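You operate a simulated robot arm through the tools that you are given. There is no shell and no other tool.

You run a simulated robot arm. Do the job below in one go: nothing can be reset, and whatever is moved stays where it is left.

JOB
Move the blue rack hook up to hole C and lock it there.
Fine: free the blue hook lever first, tug the hook after locking; the yellow rack hook stays. Where these are worked on the way, their far stop is far enough and under half their travel is too little: blue hook lever.

It is judged by the outcome, as a careful person would: the job done as asked, and still so three seconds after it is handed in. It fails if anything else is knocked over, pushed out of place, dropped, spilled or broken.

ROBOT AND FRAMES
A 7-joint arm with a two-finger parallel gripper, fixed in place. Base frame: the origin is at the foot of the arm, x ahead of it, y to its left, z up. Lengths are in mm, angles in rad, forces in N, time in s.
Its first joint turns from -2.897 to 2.897 rad. Payload 4.4 kg.
The tool frame sits at the grasp point between the pads (the TCP): z along the fingers, y along the line on which they close. The tips reach 23 mm beyond it. Largest opening 94 mm; finger width 38, thickness 10; the body of the gripper, 54 by 96 mm, starts 39 mm behind the TCP.
Orientation is that of the tool frame in the base frame, as a unit quaternion [w, x, y, z]. With the fingers straight down and closing along the base's y, the tool's x points along the base's -x, its y along +y and its z along -z.

CONTROLS
- The arm moves only by the tool step_arm. Its arguments are lists of equal length, an entry for each row: "rotation": the turn, a rotation vector about the tool's x, y, z in units of 6 degrees (1.0 is 6 degrees), a list of three; "delta_pos": the shift along the tool's x, y, z in units of 40 mm (1.0 is 40 mm), a list of three; "jaw": the finger opening in m, from 0 to 0.094. In form: {"rotation": [[ax, ay, az], ...], "delta_pos": [[x, y, z], ...], "jaw": [jaw, ...]}. A call has 1 to 20 rows; each row shifts and turns the commanded pose from where the row before left it, along the tool's axes as they then stand. A call with a number of a shift or a turn outside -1 to 1 is refused whole. Rows are played at 5 a second. More than 50 mm and 0.15 rad between two rows, or a gripper value outside its range, and nothing of the call is played. Where a pose cannot be reached the arm comes as near as it can. A force on the tool above 40 N (or 10 N above the force at the start of the call, whichever is more), or a blocked arm, ends the call early, and 0.2 s more pass. Each finger travels about 72 mm/s and halts on what it meets, pressing with about 26 N; the grip force reading is that of the motor and also rises with nothing between the fingers. The clock runs only during rows and for 0.2 s after the last one: add rows that do not move to give the fingers time. It gives the time, the measured TCP pose, the force on the tool (base axes), the opening and the grip force at its end, in the units of the frame above (readings bear some noise), with the torque about the TCP (base axes, N m) and any sound that the robot's microphone picked up.
- Cameras (640 x 400 px; columns grow to the right, rows downward): "scene" is fixed at [221.6, 651.6, 1565.5]; the picture's right is [-0.91, -0.41, 0.00], its down [-0.08, 0.19, -0.98] and it looks along [0.41, -0.89, -0.20] (base axes); focal length 319 px, centre (320, 200). "wrist" rides on the gripper at [87, 16, -74] in the tool frame; the picture's right is [-0.18, 0.98, 0.00], its down [-0.58, -0.11, -0.81] and it looks along [-0.79, -0.15, 0.59] (tool axes); focal length 243 px, centre (320, 200). There is no depth. A picture from a camera that has moved, and an enlarged one, comes with that camera's place and axes in the base frame and with its lens.
- get_image(camera): a new picture of that camera. No time passes.
- close_up(camera, box): a new picture of the part [left, top, right, bottom] of that camera's present view, enlarged. No time passes.
- hand_in(): hands the job in; it is judged then, once.

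Nothing tells you positions but the pictures and the camera data. Unless the task says otherwise, let go and move clear before handing in.

The tools are called as a command line: name --argument value ..., lists and objects as JSON in quotes. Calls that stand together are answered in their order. step_arm: Moves the arm, as the interface text tells. Its arguments: {"type":"object","properties":{"rotation":{"type":"array","items":{"type":"array","items":{"type":"number"}}},"delta_pos":{"type":"array","items":{"type":"array","items":{"type":"number"}}},"jaw":{"type":"array","items":{"type":"number"}}},"required":["rotation","delta_pos","jaw"]} The other tools are called the same way: get_image (camera) takes a picture; close_up (camera, box) takes an enlarged picture of a part of a camera's view; hand_in () hands the job in.

At the start:

```text
time_s: 0.0
position: [658.9, -399.6, 1530.3]
tcp_rot: [-0.001, 0.0, 1.0, 0.0]
wrist_force: [0.5, -0.3, 0.0]
moment: [0.0, -0.02, -0.01]
finger_gap: 94.0
finger_force: 0.0
```

scene: 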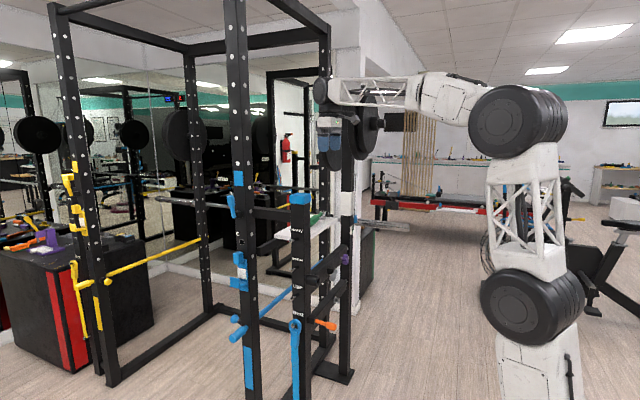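
wrist: 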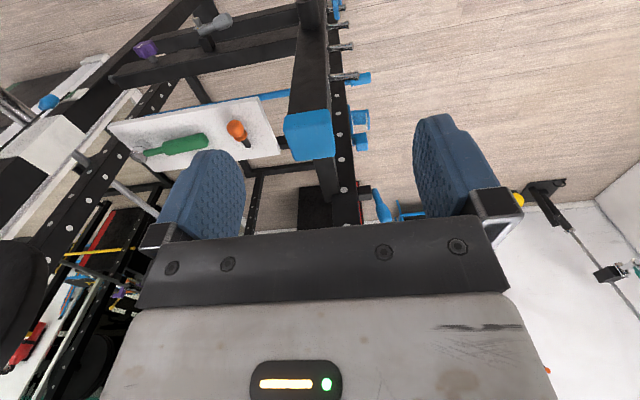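

I see a power rack with blue and yellow hooks and a dark upright that carries labels and pins near the arm. I'll look closer at these before moving anything.

close_up --camera "scene" --box '[200, 150, 380, 280]'

close_up --camera "scene" --box '[200, 270, 380, 400]'

close_up --camera "scene" --box '[40, 150, 220, 350]'

close_up --camera "wrist" --box '[220, 0, 420, 240]'

```text
3.08 times, centred on (290, 215) of scene
camera zoom: at [221.6, 651.6, 1565.5], right [-0.91, -0.41, 0.0], down [-0.08, 0.19, -0.98], along [0.41, -0.89, -0.2], focal length 982 px, centre (412, 154)
```

zoom: 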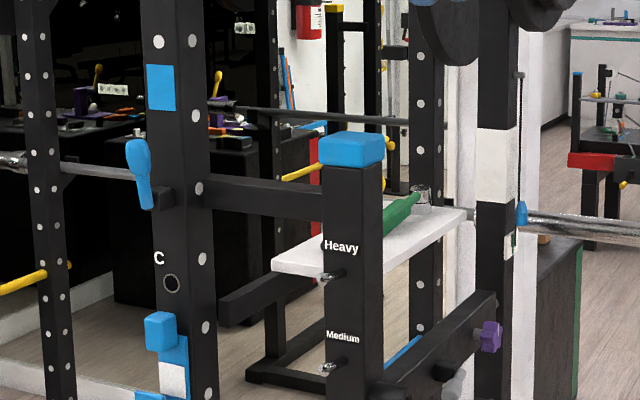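

```text
3.08 times, centred on (290, 335) of scene
camera zoom: at [221.6, 651.6, 1565.5], right [-0.91, -0.41, 0.0], down [-0.08, 0.19, -0.98], along [0.41, -0.89, -0.2], focal length 982 px, centre (412, -215)
```

zoom: 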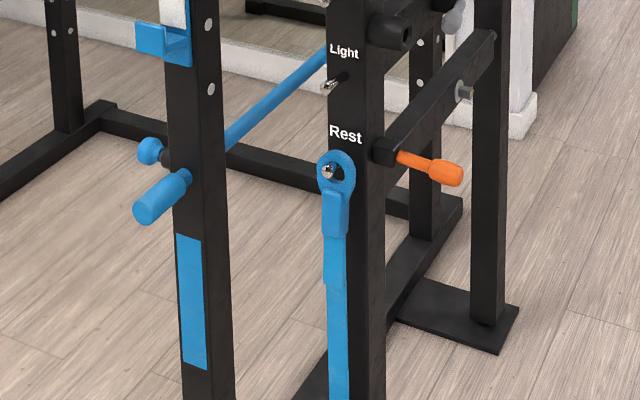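

```text
2.00 times, centred on (130, 250) of scene
camera zoom: at [221.6, 651.6, 1565.5], right [-0.91, -0.41, 0.0], down [-0.08, 0.19, -0.98], along [0.41, -0.89, -0.2], focal length 638 px, centre (700, 100)
```

zoom: 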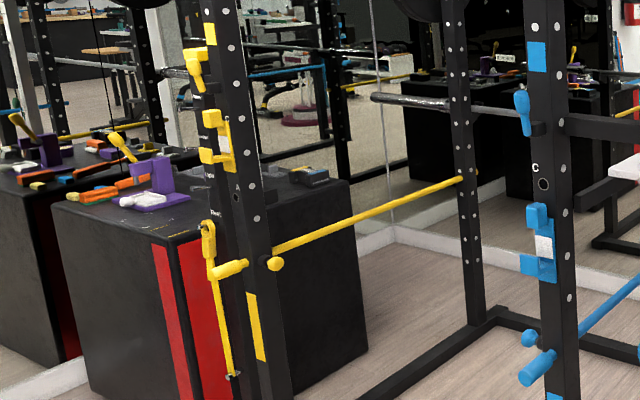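

```text
1.67 times, centred on (320, 120) of wrist
camera zoom: at [572.6, -383.1, 1604.8], right [0.18, 0.98, 0.0], down [0.58, -0.11, 0.81], along [0.79, -0.15, -0.59], focal length 404 px, centre (320, 333)
```

zoom: 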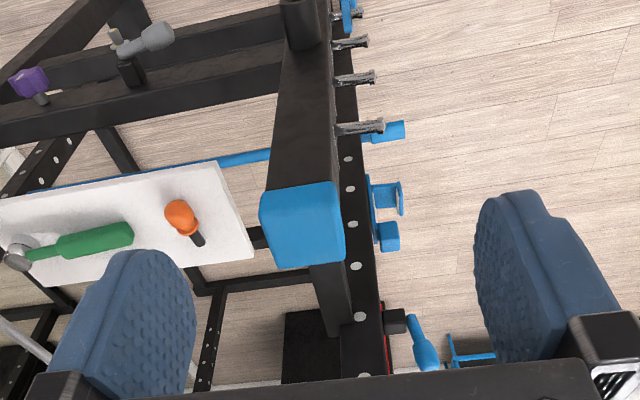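

The blue lever sits around [1060, -325, 1290] and the blue hook's upper block around [1060, -350, 1050]. Both are on the +y face of the far upright. I'll zoom in tighter on each before planning.

close_up --camera "scene" --box '[215, 160, 275, 220]'

close_up --camera "scene" --box '[215, 220, 275, 300]'

close_up --camera "wrist" --box '[320, 60, 420, 230]'

close_up --camera "scene" --box '[40, 150, 110, 250]'

close_up --camera "scene" --box '[290, 40, 640, 400]'

```text
6.67 times, centred on (245, 190) of scene
camera zoom: at [221.6, 651.6, 1565.5], right [-0.91, -0.41, 0.0], down [-0.08, 0.19, -0.98], along [0.41, -0.89, -0.2], focal length 2128 px, centre (820, 267)
```

zoom: 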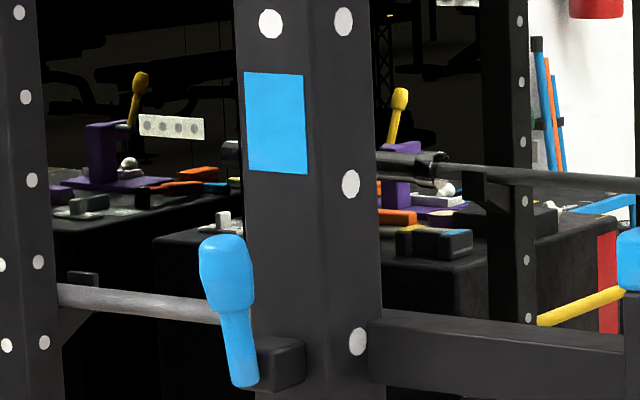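

```text
5.00 times, centred on (245, 260) of scene
camera zoom: at [221.6, 651.6, 1565.5], right [-0.91, -0.41, 0.0], down [-0.08, 0.19, -0.98], along [0.41, -0.89, -0.2], focal length 1596 px, centre (695, -100)
```

zoom: 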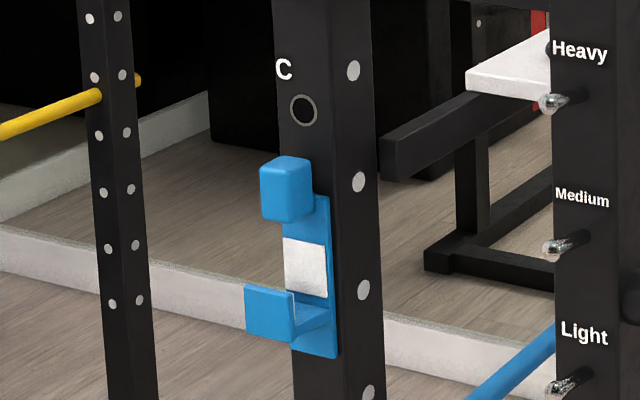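

```text
2.35 times, centred on (370, 145) of wrist
camera zoom: at [572.6, -383.1, 1604.8], right [0.18, 0.98, 0.0], down [0.58, -0.11, 0.81], along [0.79, -0.15, -0.59], focal length 571 px, centre (202, 329)
```

zoom: 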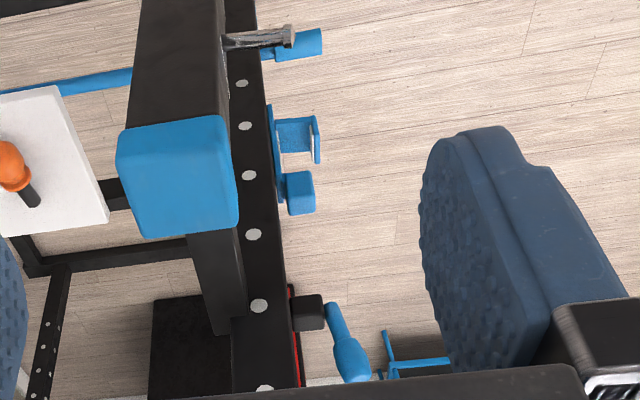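

```text
4.00 times, centred on (75, 200) of scene
camera zoom: at [221.6, 651.6, 1565.5], right [-0.91, -0.41, 0.0], down [-0.08, 0.19, -0.98], along [0.41, -0.89, -0.2], focal length 1277 px, centre (1300, 200)
```

zoom: 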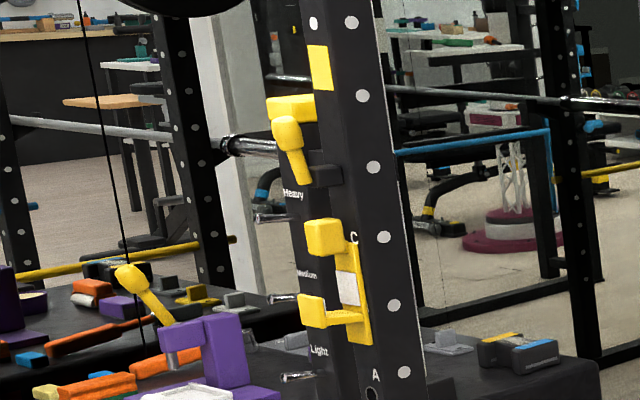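

```text
1.11 times, centred on (465, 220) of scene
camera zoom: at [221.6, 651.6, 1565.5], right [-0.91, -0.41, 0.0], down [-0.08, 0.19, -0.98], along [0.41, -0.89, -0.2], focal length 355 px, centre (159, 178)
```

zoom: 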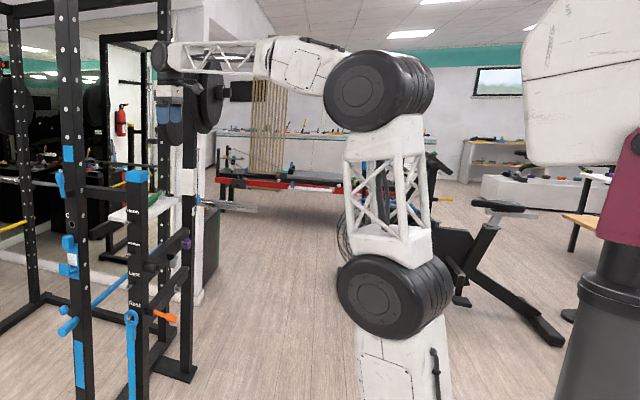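

The lever appears to stand upright on a block at about [1060, -338, 1235], with its head near z 1325. Hole C is near z 1130, and the yellow hook, already at its C, shows how the blue one should sit. I'll move left into free space and start turning the tool to horizontal.

step_arm --rotation '[[0, 0, 0], [0, 0, 0], [0, 0, 0], [0, 0, 0], [0, 0, 0], [0, 0, 0], [0, 0, 0]]' --delta_pos '[[-0.2, 0.893, 0.464], [-0.2, 0.893, 0.464], [-0.2, 0.893, 0.464], [-0.2, 0.893, 0.464], [-0.2, 0.893, 0.464], [-0.2, 0.893, 0.464], [-0.2, 0.893, 0.464]]' --jaw '[0.094, 0.094, 0.094, 0.094, 0.094, 0.094, 0.094]'

```text
time_s: 1.6
position: [716.4, -150.3, 1397.9]
tcp_rot: [0.001, 0.0, 1.0, 0.0]
wrist_force: [0.0, -0.6, 1.2]
moment: [-0.02, -0.03, 0.04]
finger_gap: 94.0
finger_force: 0.0
```

The arm reached [716, -150, 1398] cleanly. Next I'll turn the tool towards a horizontal pose pointing (+x, -y), with the closing axis vertical so the wrist camera faces the upright.

step_arm --rotation '[[-0.2785, -0.672, 0.672], [-0.2785, -0.672, 0.672], [-0.2785, -0.672, 0.672], [-0.2785, -0.672, 0.672], [-0.2785, -0.672, 0.672], [-0.2785, -0.672, 0.672], [-0.2785, -0.672, 0.672], [-0.2785, -0.672, 0.672], [-0.2785, -0.672, 0.672], [-0.2785, -0.672, 0.672], [-0.2785, -0.672, 0.672], [-0.2785, -0.672, 0.672]]' --delta_pos '[[0, 0, 0], [0, 0, 0], [0, 0, 0], [0, 0, 0], [0, 0, 0], [0, 0, 0], [0, 0, 0], [0, 0, 0], [0, 0, 0], [0, 0, 0], [0, 0, 0], [0, 0, 0]]' --jaw '[0.094, 0.094, 0.094, 0.094, 0.094, 0.094, 0.094, 0.094, 0.094, 0.094, 0.094, 0.094]'

get_image --camera "scene"

```text
time_s: 4.2
position: [717.2, -149.7, 1398.5]
tcp_rot: [0.396, 0.396, 0.812, 0.164]
wrist_force: [-0.3, 0.4, 0.0]
moment: [-0.04, -0.04, -0.01]
finger_gap: 94.0
finger_force: 0.0
```

```text
taken
```

scene: 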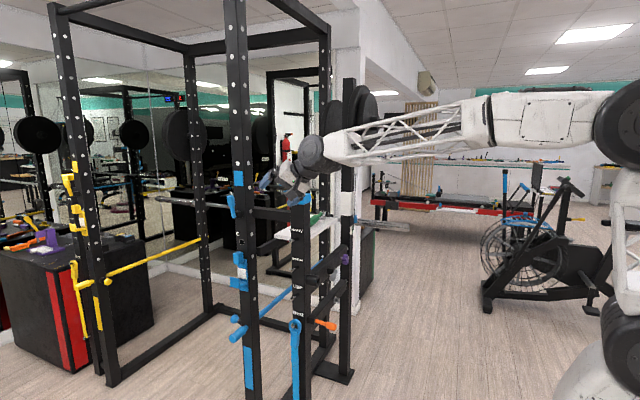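

The turn is following the command exactly. I'll continue to the full horizontal orientation.

step_arm --rotation '[[-0.2785, -0.672, 0.672], [-0.2785, -0.672, 0.672], [-0.2785, -0.672, 0.672], [-0.2785, -0.672, 0.672], [-0.2785, -0.672, 0.672], [-0.2785, -0.672, 0.672], [-0.2785, -0.672, 0.672], [-0.2785, -0.672, 0.672], [-0.2785, -0.672, 0.672], [-0.2785, -0.672, 0.672], [-0.2785, -0.672, 0.672], [-0.2785, -0.672, 0.672], [-0.2785, -0.672, 0.672]]' --delta_pos '[[0, 0, 0], [0, 0, 0], [0, 0, 0], [0, 0, 0], [0, 0, 0], [0, 0, 0], [0, 0, 0], [0, 0, 0], [0, 0, 0], [0, 0, 0], [0, 0, 0], [0, 0, 0], [0, 0, 0]]' --jaw '[0.094, 0.094, 0.094, 0.094, 0.094, 0.094, 0.094, 0.094, 0.094, 0.094, 0.094, 0.094, 0.094]'

get_image --camera "scene"

get_image --camera "wrist"

```text
time_s: 7.0
position: [712.8, -151.8, 1423.1]
tcp_rot: [0.647, 0.658, 0.281, 0.264]
wrist_force: [-0.3, 0.1, -0.4]
moment: [-0.04, -0.01, -0.01]
finger_gap: 94.1
finger_force: 0.1
out of reach, approached as far as the arm can: row 13
```

```text
taken
```

scene: 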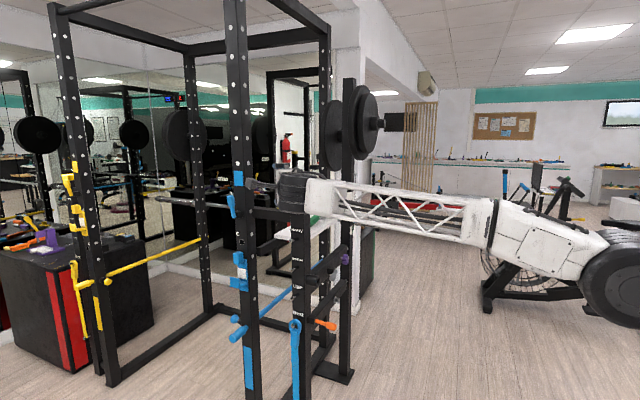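

```text
taken
camera wrist: at [720.7, -37.8, 1439.4], right [-0.1, -0.14, 0.99], down [-0.98, 0.16, -0.08], along [-0.14, -0.98, -0.15], focal length 243 px, centre (320, 200)
```

wrist: 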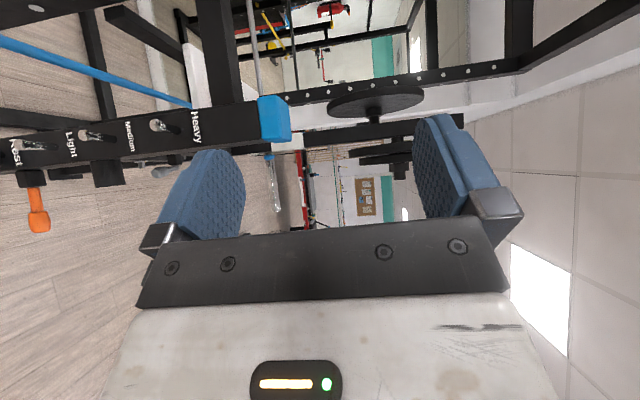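

I'm nearly at the wanted orientation, but that pose sat at the edge of the arm's reach. I'll move forward a bit and see whether the pose gets easier, which also brings the lever into the wrist view.

step_arm --rotation '[[0, 0, 0], [0, 0, 0], [0, 0, 0], [0, 0, 0], [0, 0, 0], [0, 0, 0]]' --delta_pos '[[0.55, -0.3, 0.55], [0.55, -0.3, 0.55], [0.55, -0.3, 0.55], [0.55, -0.3, 0.55], [0.55, -0.3, 0.55], [0, 0, 0]]' --jaw '[0.094, 0.094, 0.094, 0.094, 0.094, 0.094]'

get_image --camera "scene"

get_image --camera "wrist"

```text
time_s: 8.4
position: [872.6, -157.4, 1424.5]
tcp_rot: [0.651, 0.655, 0.274, 0.267]
wrist_force: [0.0, -0.3, -0.6]
moment: [0.02, 0.0, -0.01]
finger_gap: 94.0
finger_force: 0.0
out of reach, approached as far as the arm can: row 1, 2, 3, 4, 5
```

```text
taken
```

scene: 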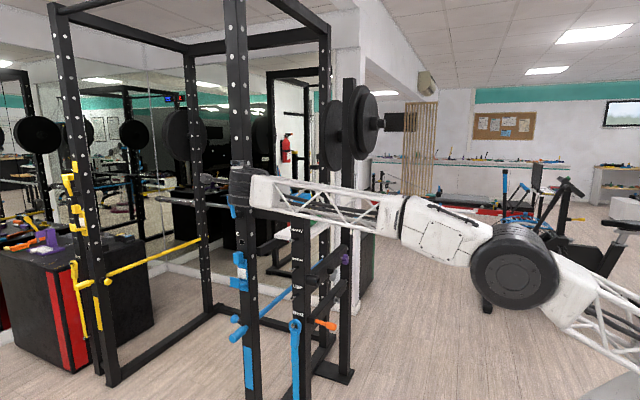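

```text
taken
camera wrist: at [879.7, -43.7, 1441.8], right [-0.12, -0.13, 0.98], down [-0.98, 0.16, -0.1], along [-0.14, -0.98, -0.15], focal length 243 px, centre (320, 200)
```

wrist: 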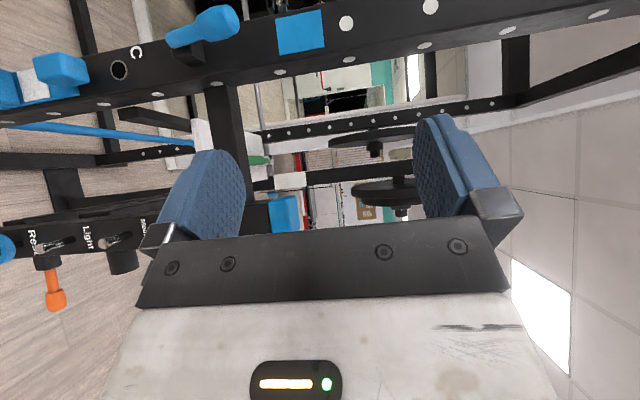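

This view shows the lever, hole C and the hook from the front, though the arm is at a joint limit in this roll. I'll zoom in here before changing the roll.

close_up --camera "wrist" --box '[0, 0, 340, 140]'

close_up --camera "wrist" --box '[130, 0, 270, 90]'

close_up --camera "wrist" --box '[0, 20, 140, 120]'

close_up --camera "scene" --box '[210, 150, 290, 220]'

```text
1.88 times, centred on (170, 70) of wrist
camera zoom: at [879.7, -43.7, 1441.8], right [-0.12, -0.13, 0.98], down [-0.98, 0.16, -0.1], along [-0.14, -0.98, -0.15], focal length 457 px, centre (602, 445)
```

zoom: 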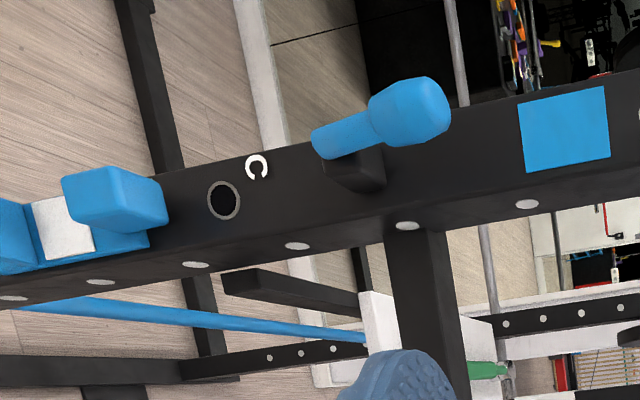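

```text
4.44 times, centred on (200, 45) of wrist
camera zoom: at [879.7, -43.7, 1441.8], right [-0.12, -0.13, 0.98], down [-0.98, 0.16, -0.1], along [-0.14, -0.98, -0.15], focal length 1078 px, centre (853, 889)
```

zoom: 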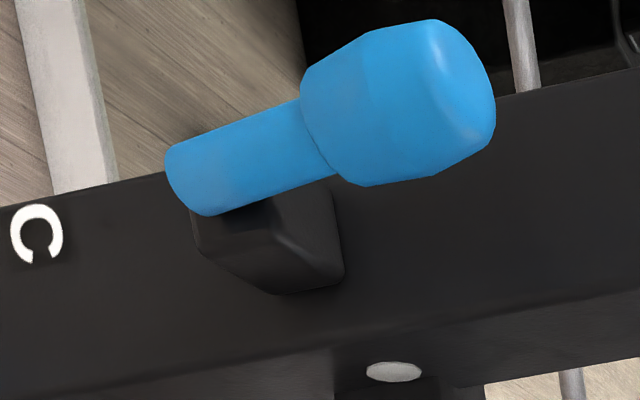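

```text
4.00 times, centred on (70, 70) of wrist
camera zoom: at [879.7, -43.7, 1441.8], right [-0.12, -0.13, 0.98], down [-0.98, 0.16, -0.1], along [-0.14, -0.98, -0.15], focal length 970 px, centre (1320, 720)
```

zoom: 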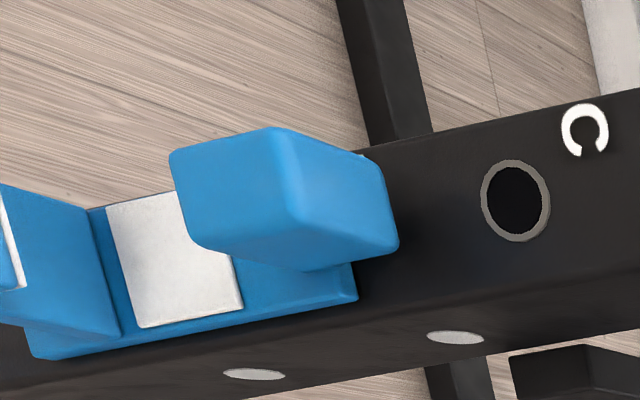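

```text
5.71 times, centred on (250, 185) of scene
camera zoom: at [221.6, 651.6, 1565.5], right [-0.91, -0.41, 0.0], down [-0.08, 0.19, -0.98], along [0.41, -0.89, -0.2], focal length 1824 px, centre (720, 286)
```

zoom: 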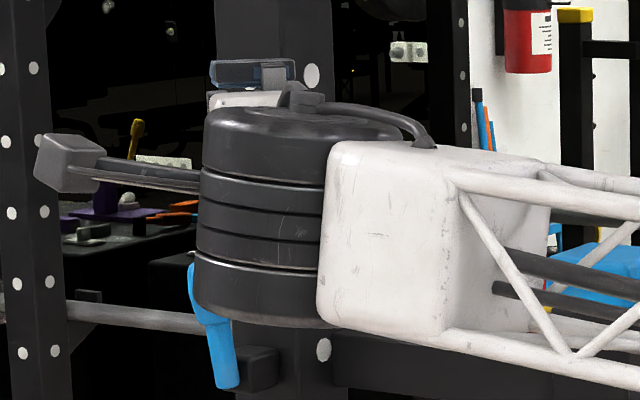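

The upright spans about x 1018–1077 with its front face at y ≈ -374. The lever runs from about [1051, -337, 1238] up to [1053, -327, 1325], and hole C is near [1047, -374, 1124]. This roll direction hits a joint limit, so I'll roll the tool the other way.

step_arm --rotation '[[0, 0, -1], [0, 0, -1], [0, 0, -1], [0, 0, -1], [0, 0, -1], [0, 0, -1], [0, 0, -1], [0, 0, -1], [0, 0, -1], [0, 0, -1], [0, 0, -1], [0, 0, -1], [0, 0, -1], [0, 0, -1], [0, 0, -1]]' --delta_pos '[[0, 0, 0], [0, 0, 0], [0, 0, 0], [0, 0, 0], [0, 0, 0], [0, 0, 0], [0, 0, 0], [0, 0, 0], [0, 0, 0], [0, 0, 0], [0, 0, 0], [0, 0, 0], [0, 0, 0], [0, 0, 0], [0, 0, 0]]' --jaw '[0.094, 0.094, 0.094, 0.094, 0.094, 0.094, 0.094, 0.094, 0.094, 0.094, 0.094, 0.094, 0.094, 0.094, 0.094]'

get_image --camera "scene"

get_image --camera "wrist"

```text
time_s: 11.6
position: [871.3, -157.5, 1425.1]
tcp_rot: [0.653, 0.27, 0.654, -0.271]
wrist_force: [0.5, 0.6, 0.3]
moment: [0.0, 0.03, 0.03]
finger_gap: 93.9
finger_force: 0.1
```

```text
taken
```

scene: 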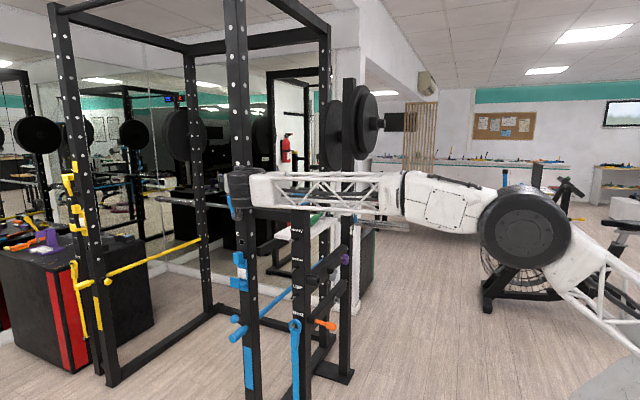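

```text
taken
camera wrist: at [829.9, -94.1, 1338.8], right [0.69, 0.7, 0.18], down [-0.65, 0.49, 0.58], along [0.32, -0.52, 0.79], focal length 243 px, centre (320, 200)
```

wrist: 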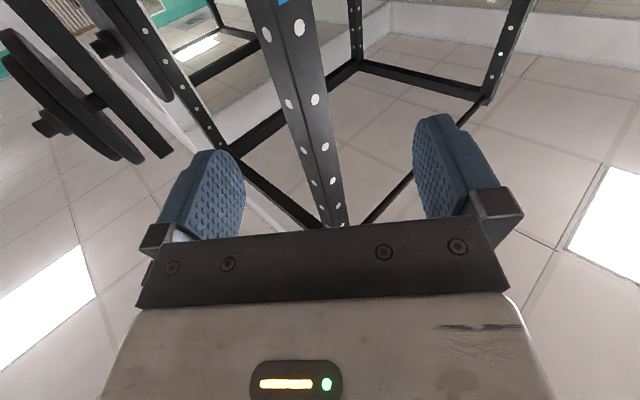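

The neutral roll is fine for the arm. I'll roll a further 90° so the camera comes round to the near side.

step_arm --rotation '[[0, 0, -1], [0, 0, -1], [0, 0, -1], [0, 0, -1], [0, 0, -1], [0, 0, -1], [0, 0, -1], [0, 0, -1], [0, 0, -1], [0, 0, -1], [0, 0, -1], [0, 0, -1], [0, 0, -1], [0, 0, -1], [0, 0, -1]]' --delta_pos '[[0, 0, 0], [0, 0, 0], [0, 0, 0], [0, 0, 0], [0, 0, 0], [0, 0, 0], [0, 0, 0], [0, 0, 0], [0, 0, 0], [0, 0, 0], [0, 0, 0], [0, 0, 0], [0, 0, 0], [0, 0, 0], [0, 0, 0]]' --jaw '[0.094, 0.094, 0.094, 0.094, 0.094, 0.094, 0.094, 0.094, 0.094, 0.094, 0.094, 0.094, 0.094, 0.094, 0.094]'

get_image --camera "scene"

get_image --camera "wrist"

```text
time_s: 14.8
position: [871.7, -158.1, 1424.3]
tcp_rot: [-0.27, 0.272, -0.653, 0.653]
wrist_force: [-0.3, 0.5, 0.4]
moment: [-0.01, 0.0, 0.0]
finger_gap: 94.0
finger_force: 0.1
```

```text
taken
```

scene: 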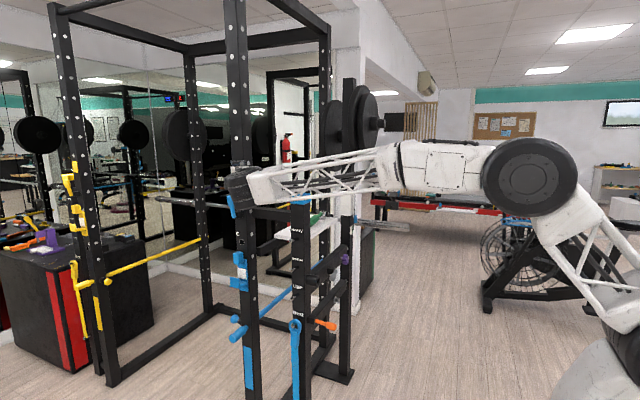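

```text
taken
camera wrist: at [757.2, -166.2, 1408.8], right [0.13, 0.13, -0.98], down [-0.16, 0.98, 0.11], along [0.98, 0.14, 0.15], focal length 243 px, centre (320, 200)
```

wrist: 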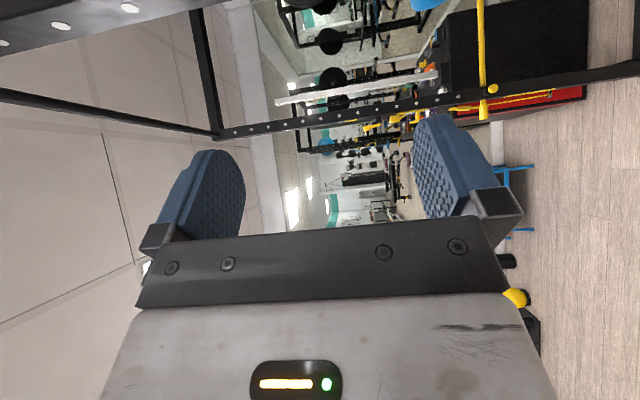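

This roll is comfortable for the arm, with the elbow up. I'll roll another 90° so the camera sits above the hand and the fingers close horizontally, for a good look at the lever.

step_arm --rotation '[[0, 0, -1], [0, 0, -1], [0, 0, -1], [0, 0, -1], [0, 0, -1], [0, 0, -1], [0, 0, -1], [0, 0, -1], [0, 0, -1], [0, 0, -1], [0, 0, -1], [0, 0, -1], [0, 0, -1], [0, 0, -1], [0, 0, -1]]' --delta_pos '[[0, 0, 0], [0, 0, 0], [0, 0, 0], [0, 0, 0], [0, 0, 0], [0, 0, 0], [0, 0, 0], [0, 0, 0], [0, 0, 0], [0, 0, 0], [0, 0, 0], [0, 0, 0], [0, 0, 0], [0, 0, 0], [0, 0, 0]]' --jaw '[0.094, 0.094, 0.094, 0.094, 0.094, 0.094, 0.094, 0.094, 0.094, 0.094, 0.094, 0.094, 0.094, 0.094, 0.094]'

get_image --camera "scene"

get_image --camera "wrist"

```text
time_s: 18.0
position: [871.1, -157.8, 1424.2]
tcp_rot: [0.271, 0.654, -0.269, 0.653]
wrist_force: [-0.1, 0.6, -0.3]
moment: [0.0, 0.0, 0.02]
finger_gap: 94.1
finger_force: 0.1
```

```text
taken
```

scene: 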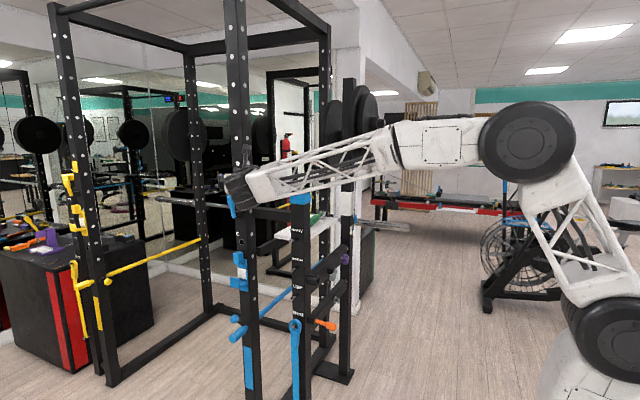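

```text
taken
camera wrist: at [807.1, -116.5, 1511.6], right [-0.69, -0.7, -0.18], down [-0.5, 0.65, -0.58], along [0.52, -0.31, -0.79], focal length 243 px, centre (320, 200)
```

wrist: 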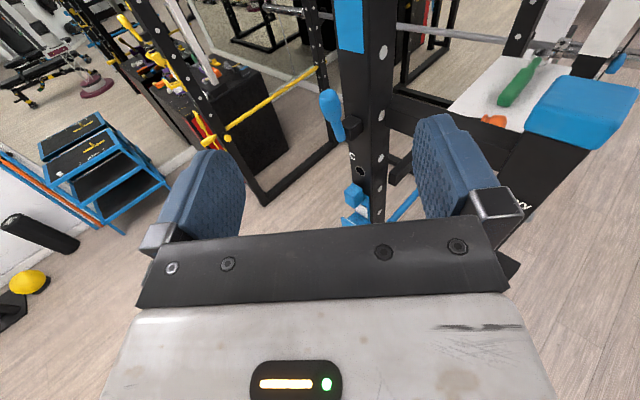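

This pose is comfortable, and the lever, hole C and the hook all show between the fingers. I'll take close-ups to fix the geometry.

close_up --camera "wrist" --box '[290, 60, 410, 150]'

close_up --camera "wrist" --box '[320, 140, 410, 235]'

```text
4.44 times, centred on (350, 105) of wrist
camera zoom: at [807.1, -116.5, 1511.6], right [-0.69, -0.7, -0.18], down [-0.5, 0.65, -0.58], along [0.52, -0.31, -0.79], focal length 1078 px, centre (187, 622)
```

zoom: 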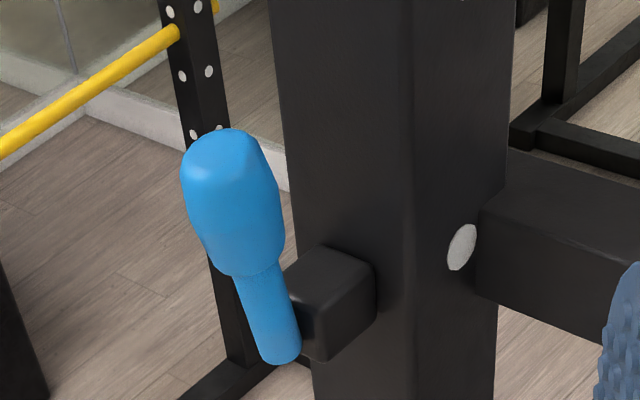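

```text
4.21 times, centred on (365, 188) of wrist
camera zoom: at [807.1, -116.5, 1511.6], right [-0.69, -0.7, -0.18], down [-0.5, 0.65, -0.58], along [0.52, -0.31, -0.79], focal length 1022 px, centre (130, 253)
```

zoom: 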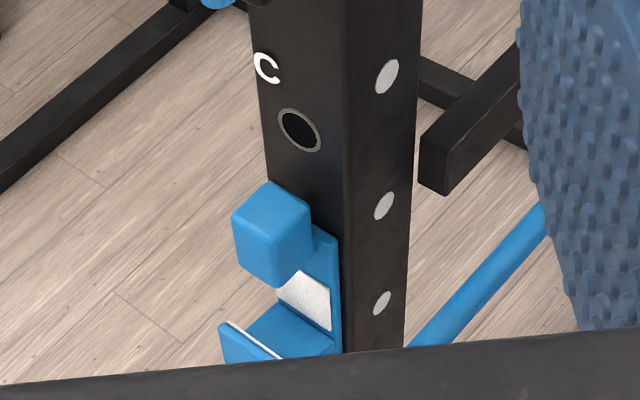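

The lever is a vertical shaft at x ≈ 1050 with its pivot near [1048, -346, 1251]. Its roughly 29 mm head is centred near [1052, -329, 1303]. The hook block spans x 1036–1066, y -343 to -370 and z 1034–1074. I'll move to a stand-off about 100 mm short of the lever head.

step_arm --rotation '[[0, 0, 0], [0, 0, 0], [0, 0, 0], [0, 0, 0], [0, 0, 0], [0, 0, 0]]' --delta_pos '[[-0.605, -0.034, 0.742], [-0.605, -0.034, 0.742], [-0.605, -0.034, 0.742], [-0.605, -0.034, 0.742], [-0.605, -0.034, 0.742], [0, 0, 0]]' --jaw '[0.06, 0.06, 0.06, 0.06, 0.06, 0.06]'

get_image --camera "wrist"

get_image --camera "scene"

```text
time_s: 19.4
position: [982.1, -260.2, 1303.2]
tcp_rot: [0.27, 0.654, -0.27, 0.653]
wrist_force: [-0.5, -0.1, -0.4]
moment: [-0.02, 0.0, -0.04]
finger_gap: 60.0
finger_force: 0.0
```

```text
taken
camera wrist: at [917.1, -217.2, 1389.7], right [-0.69, -0.7, -0.18], down [-0.49, 0.65, -0.58], along [0.52, -0.31, -0.79], focal length 243 px, centre (320, 200)
```

wrist: 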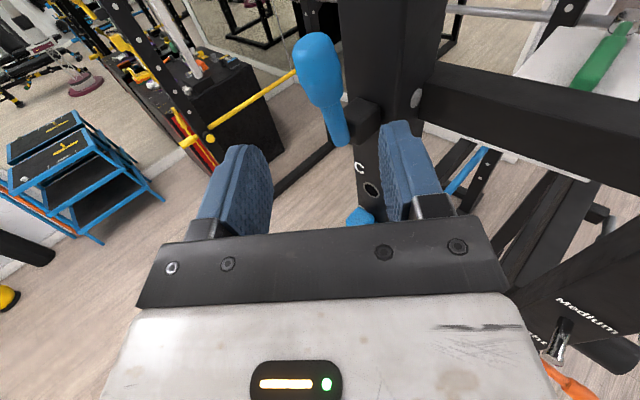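

```text
taken
```

scene: 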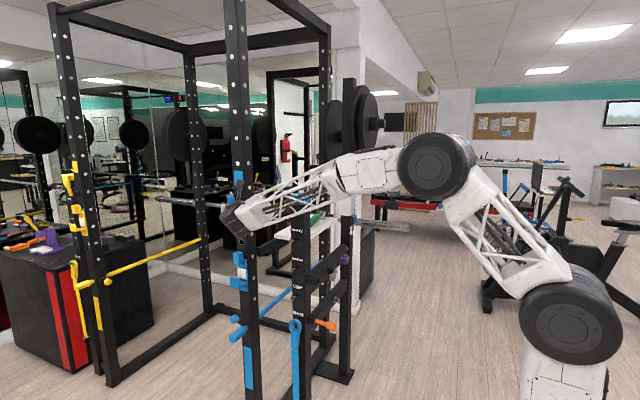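

The arm reached this comfortably. I'll take a close-up of the lever from here to refine its position before touching it.

close_up --camera "wrist" --box '[270, 10, 430, 160]'

close_up --camera "wrist" --box '[200, 20, 440, 260]'

close_up --camera "scene" --box '[200, 160, 280, 240]'

```text
2.67 times, centred on (350, 85) of wrist
camera zoom: at [917.1, -217.2, 1389.7], right [-0.69, -0.7, -0.18], down [-0.49, 0.65, -0.58], along [0.52, -0.31, -0.79], focal length 647 px, centre (240, 507)
```

zoom: 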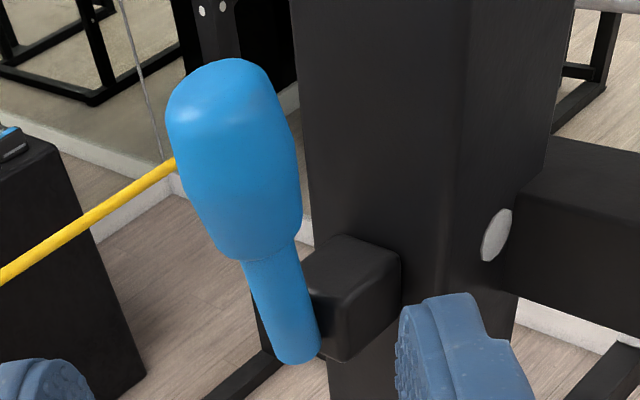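

```text
1.67 times, centred on (320, 140) of wrist
camera zoom: at [917.1, -217.2, 1389.7], right [-0.69, -0.7, -0.18], down [-0.49, 0.65, -0.58], along [0.52, -0.31, -0.79], focal length 404 px, centre (320, 300)
```

zoom: 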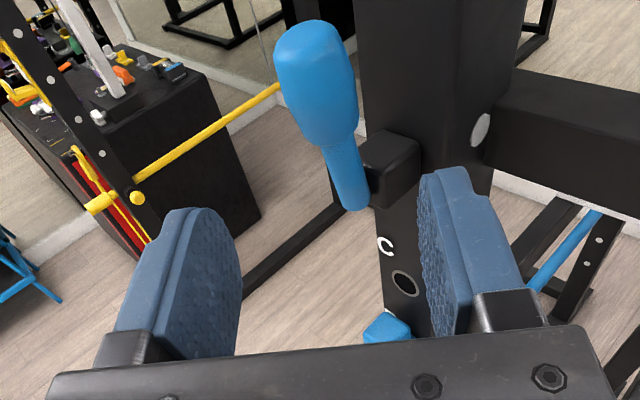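

```text
5.00 times, centred on (240, 200) of scene
camera zoom: at [221.6, 651.6, 1565.5], right [-0.91, -0.41, 0.0], down [-0.08, 0.19, -0.98], along [0.41, -0.89, -0.2], focal length 1596 px, centre (720, 200)
```

zoom: 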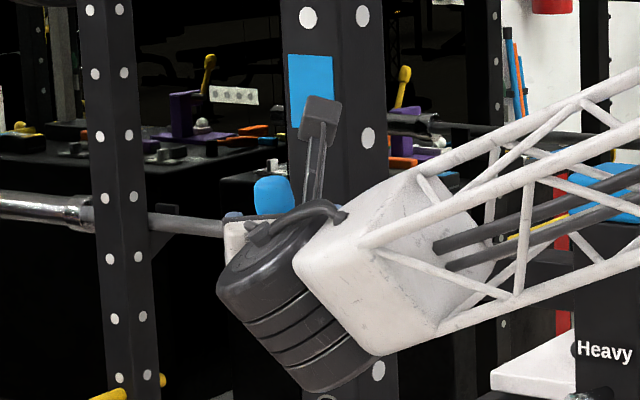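

The head centre refines to about [1051, -330, 1301], already lined up laterally with the gripper. I'll narrow the jaws to 50 mm and slide in so the head sits between the pads.

step_arm --rotation '[[0, 0, 0], [0, 0, 0], [0, 0, 0], [0, 0, 0], [0, 0, 0]]' --delta_pos '[[0, 0, 0], [0, 0, 0.5], [0, 0, 0.5], [0, 0, 0.5], [0, 0, 0]]' --jaw '[0.05, 0.05, 0.05, 0.05, 0.05]'

get_image --camera "wrist"

```text
time_s: 20.6
position: [1025.1, -300.2, 1303.9]
tcp_rot: [0.271, 0.653, -0.27, 0.653]
wrist_force: [-0.2, 0.0, 0.2]
moment: [0.02, 0.0, 0.01]
finger_gap: 50.1
finger_force: 0.1
```

```text
taken
camera wrist: at [959.6, -258.9, 1391.0], right [-0.69, -0.7, -0.18], down [-0.49, 0.65, -0.58], along [0.52, -0.31, -0.79], focal length 243 px, centre (320, 200)
```

wrist: 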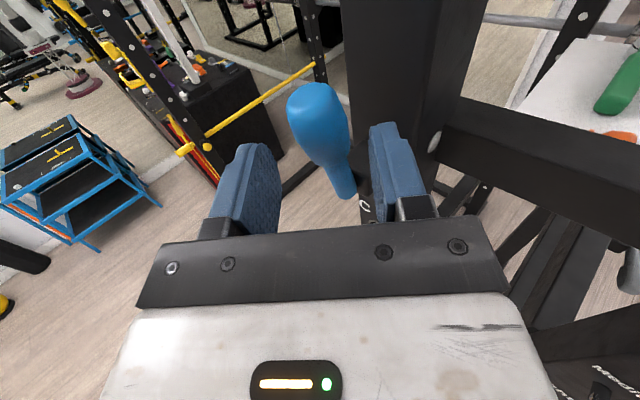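

The head is centred between the pads, which still have a little way to go. I'll advance another 24 mm.

step_arm --rotation '[[0, 0, 0], [0, 0, 0], [0, 0, 0]]' --delta_pos '[[0, 0, 0.3], [0, 0, 0.3], [0, 0, 0]]' --jaw '[0.05, 0.05, 0.05]'

get_image --camera "wrist"

close_up --camera "wrist" --box '[210, 70, 450, 240]'

```text
time_s: 21.4
position: [1041.5, -317.8, 1303.2]
tcp_rot: [0.268, 0.654, -0.269, 0.654]
wrist_force: [0.2, 0.4, -0.5]
moment: [0.0, -0.03, 0.0]
finger_gap: 49.9
finger_force: 0.1
```

```text
taken
camera wrist: at [976.4, -276.0, 1391.0], right [-0.69, -0.7, -0.18], down [-0.49, 0.65, -0.58], along [0.52, -0.31, -0.79], focal length 243 px, centre (320, 200)
```

wrist: 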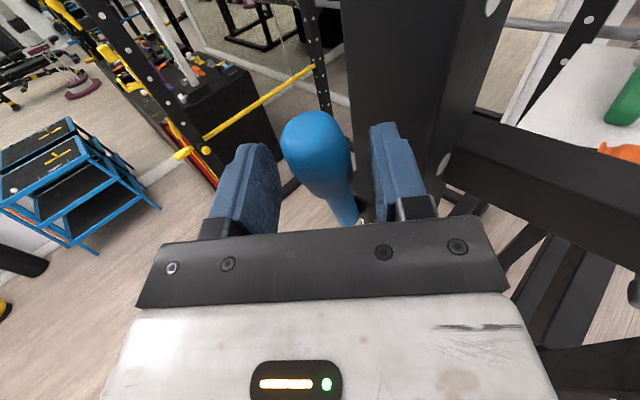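

```text
2.35 times, centred on (330, 155) of wrist
camera zoom: at [976.4, -276.0, 1391.0], right [-0.69, -0.7, -0.18], down [-0.49, 0.65, -0.58], along [0.52, -0.31, -0.79], focal length 571 px, centre (296, 306)
```

zoom: 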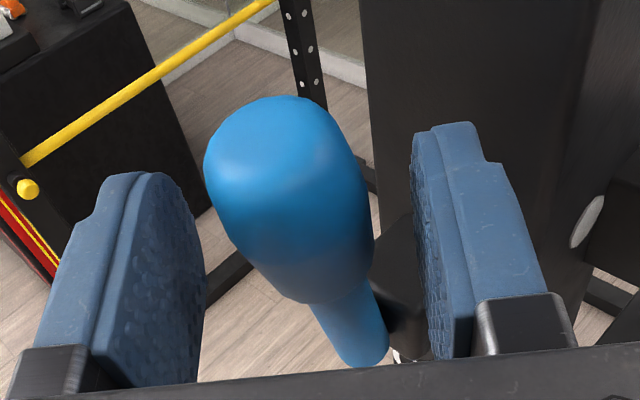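

The head sits a few millimetres nearer the left finger. I'll shift left about 4 mm and close gently on it.

step_arm --rotation '[[0, 0, 0], [0, 0, 0], [0, 0, 0], [0, 0, 0]]' --delta_pos '[[0, -0.1, 0.1], [0, 0, 0], [0, 0, 0], [0, 0, 0]]' --jaw '[0.05, 0.042, 0.036, 0.036]'

close_up --camera "wrist" --box '[210, 70, 450, 240]'

```text
time_s: 22.4
position: [1045.2, -318.3, 1303.6]
tcp_rot: [0.27, 0.654, -0.269, 0.653]
wrist_force: [-1.1, -0.8, -0.5]
moment: [-0.05, -0.01, -0.02]
finger_gap: 36.6
finger_force: 0.5
```

```text
2.35 times, centred on (330, 155) of wrist
camera zoom: at [982.0, -276.1, 1390.9], right [-0.69, -0.7, -0.18], down [-0.49, 0.65, -0.58], along [0.52, -0.31, -0.79], focal length 571 px, centre (296, 306)
```

zoom: 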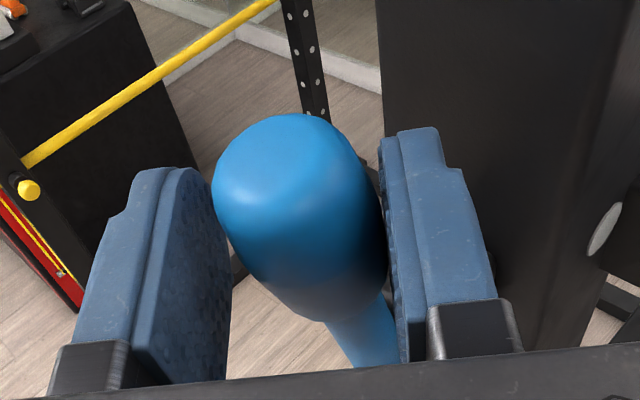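

The right pad is just touching and the left has a small gap. I'll recentre by 2 mm and close onto the head.

step_arm --rotation '[[0, 0, 0], [0, 0, 0], [0, 0, 0], [0, 0, 0]]' --delta_pos '[[0, 0.05, 0], [0, 0, 0], [0, 0, 0], [0, 0, 0]]' --jaw '[0.037, 0.032, 0.027, 0.024]'

close_up --camera "wrist" --box '[210, 70, 450, 240]'

```text
time_s: 23.4
position: [1043.7, -319.0, 1304.5]
tcp_rot: [0.272, 0.654, -0.27, 0.653]
wrist_force: [-6.3, -3.2, 1.6]
moment: [-0.32, 1.74, -0.48]
finger_gap: 30.7
finger_force: 45.0
```

```text
2.35 times, centred on (330, 155) of wrist
camera zoom: at [980.6, -277.6, 1391.1], right [-0.69, -0.7, -0.18], down [-0.49, 0.65, -0.58], along [0.52, -0.31, -0.79], focal length 571 px, centre (296, 306)
```

zoom: 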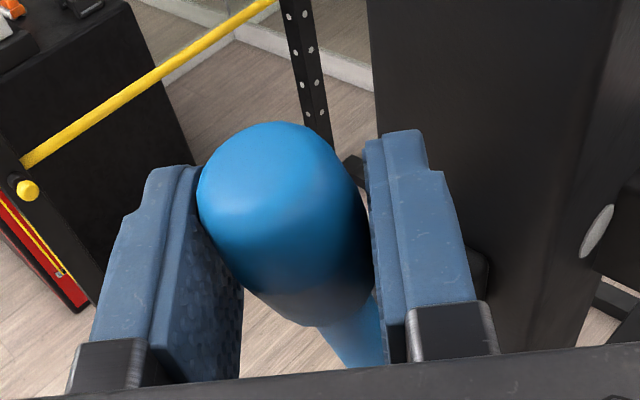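

The head is now gripped (gap 30.7 mm). I'll test which way the lever gives using small 4 mm nudges, starting along +y, straight out from the upright.

step_arm --rotation '[[0, 0, 0], [0, 0, 0]]' --delta_pos '[[0, -0.07, -0.07], [0, 0, 0]]' --jaw '[0.024, 0.024]'

```text
time_s: 24.0
position: [1043.6, -316.1, 1304.1]
tcp_rot: [0.271, 0.653, -0.271, 0.653]
wrist_force: [-9.7, -36.4, 0.9]
moment: [-2.13, 0.52, -0.18]
finger_gap: 31.7
finger_force: 45.0
```

Pulling out (+y) is stiff, about 33 N for 3 mm, so the lever does not hinge that way. I'll return and try -x.

step_arm --rotation '[[0, 0, 0], [0, 0, 0]]' --delta_pos '[[0, 0.07, 0.07], [0, 0, 0]]' --jaw '[0.024, 0.024]'

step_arm --rotation '[[0, 0, 0], [0, 0, 0]]' --delta_pos '[[0, 0.053, -0.053], [0, 0, 0]]' --jaw '[0.024, 0.024]'

```text
time_s: 24.6
position: [1045.3, -318.4, 1304.2]
tcp_rot: [0.269, 0.654, -0.27, 0.654]
wrist_force: [-42.5, 2.4, 2.7]
moment: [0.04, 1.93, -0.86]
finger_gap: 31.4
finger_force: 45.3
```

```text
time_s: 25.1
position: [1044.3, -317.6, 1304.4]
tcp_rot: [0.269, 0.654, -0.268, 0.654]
wrist_force: [23.2, -7.0, 3.9]
moment: [-0.52, 1.69, -0.51]
finger_gap: 31.2
finger_force: 44.8
stopped in row 2: the force on the tool passed its limit at 53 N (the readings are from after the stop); the commanded pose is now the measured one
```

The firm grip also resists the lever tilting, so those stiff readings are ambiguous. I'll relax the jaws and push with one pad at a time instead.

step_arm --rotation '[[0, 0, 0], [0, 0, 0], [0, 0, 0]]' --delta_pos '[[0, 0, 0], [0, 0, 0], [0, 0, 0]]' --jaw '[0.036, 0.036, 0.036]'

close_up --camera "wrist" --box '[210, 70, 450, 240]'

```text
time_s: 25.9
position: [1043.4, -318.2, 1303.7]
tcp_rot: [0.269, 0.654, -0.269, 0.654]
wrist_force: [-0.1, 0.3, -0.3]
moment: [0.03, 0.02, -0.02]
finger_gap: 36.2
finger_force: 0.2
```

```text
2.35 times, centred on (330, 155) of wrist
camera zoom: at [979.0, -276.4, 1391.2], right [-0.69, -0.7, -0.18], down [-0.5, 0.64, -0.58], along [0.52, -0.31, -0.79], focal length 571 px, centre (296, 306)
```

zoom: 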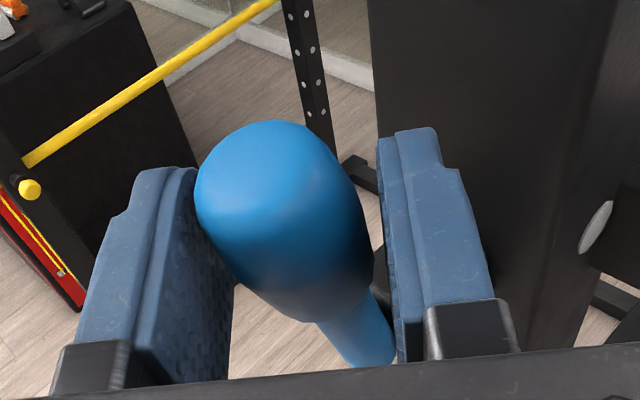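

The jaws are free of load now. I'll push the head towards +x in small steps and watch the force.

step_arm --rotation '[[0, 0, 0], [0, 0, 0], [0, 0, 0], [0, 0, 0]]' --delta_pos '[[0, -0.035, 0.035], [0, -0.035, 0.035], [0, -0.035, 0.035], [0, 0, 0]]' --jaw '[0.036, 0.036, 0.036, 0.036]'

```text
time_s: 26.9
position: [1050.0, -318.5, 1304.4]
tcp_rot: [0.269, 0.654, -0.268, 0.654]
wrist_force: [-1.6, -2.0, 0.0]
moment: [-0.05, 0.03, -0.05]
finger_gap: 36.7
finger_force: 0.9
```

The right pad has just made contact. I'll push a further 4 mm in +x.

step_arm --rotation '[[0, 0, 0], [0, 0, 0], [0, 0, 0], [0, 0, 0]]' --delta_pos '[[0, -0.035, 0.035], [0, -0.035, 0.035], [0, 0, 0], [0, 0, 0]]' --jaw '[0.036, 0.036, 0.036, 0.036]'

close_up --camera "wrist" --box '[210, 70, 450, 240]'

```text
time_s: 27.9
position: [1054.4, -317.0, 1305.0]
tcp_rot: [0.269, 0.654, -0.268, 0.654]
wrist_force: [-1.8, -0.3, 1.4]
moment: [-0.06, 0.02, -0.03]
finger_gap: 36.5
finger_force: 0.8
```

```text
2.35 times, centred on (330, 155) of wrist
camera zoom: at [988.9, -276.4, 1391.4], right [-0.69, -0.7, -0.18], down [-0.5, 0.64, -0.58], along [0.52, -0.31, -0.79], focal length 571 px, centre (296, 306)
```

zoom: 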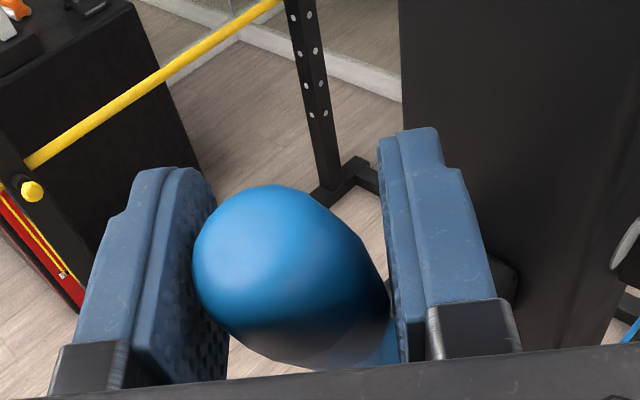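

The push is only about 2 N so far, and the lever seems to be giving. I'll push another 8 mm in +x.

step_arm --rotation '[[0, 0, 0], [0, 0, 0], [0, 0, 0], [0, 0, 0], [0, 0, 0]]' --delta_pos '[[0, -0.035, 0.035], [0, -0.035, 0.035], [0, -0.035, 0.035], [0, -0.035, 0.035], [0, 0, 0]]' --jaw '[0.036, 0.036, 0.036, 0.036, 0.036]'

get_image --camera "wrist"

close_up --camera "scene" --box '[190, 160, 290, 240]'

```text
time_s: 29.1
position: [1061.2, -317.8, 1304.8]
tcp_rot: [0.27, 0.654, -0.268, 0.654]
wrist_force: [-4.9, -0.4, 4.7]
moment: [-0.14, 1.04, -0.6]
finger_gap: 37.5
finger_force: 44.9
```

```text
taken
camera wrist: at [996.9, -276.3, 1391.4], right [-0.69, -0.7, -0.18], down [-0.5, 0.64, -0.58], along [0.52, -0.31, -0.79], focal length 243 px, centre (320, 200)
```

wrist: 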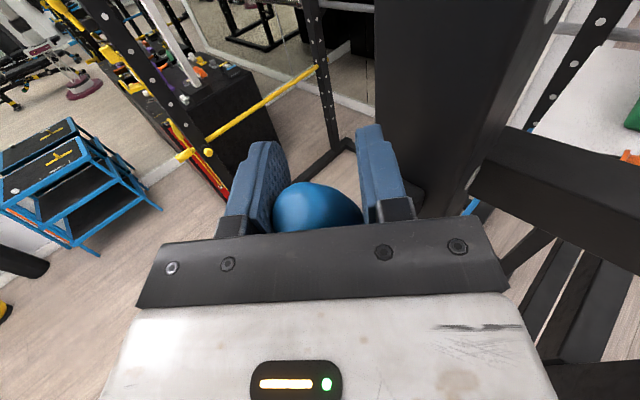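

```text
5.00 times, centred on (240, 200) of scene
camera zoom: at [221.6, 651.6, 1565.5], right [-0.91, -0.41, 0.0], down [-0.08, 0.19, -0.98], along [0.41, -0.89, -0.2], focal length 1596 px, centre (720, 200)
```

zoom: 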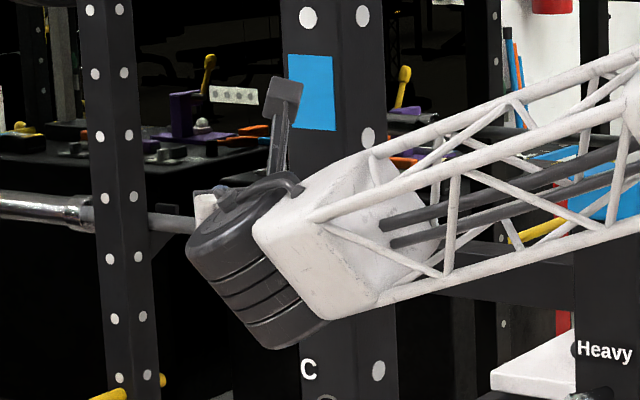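

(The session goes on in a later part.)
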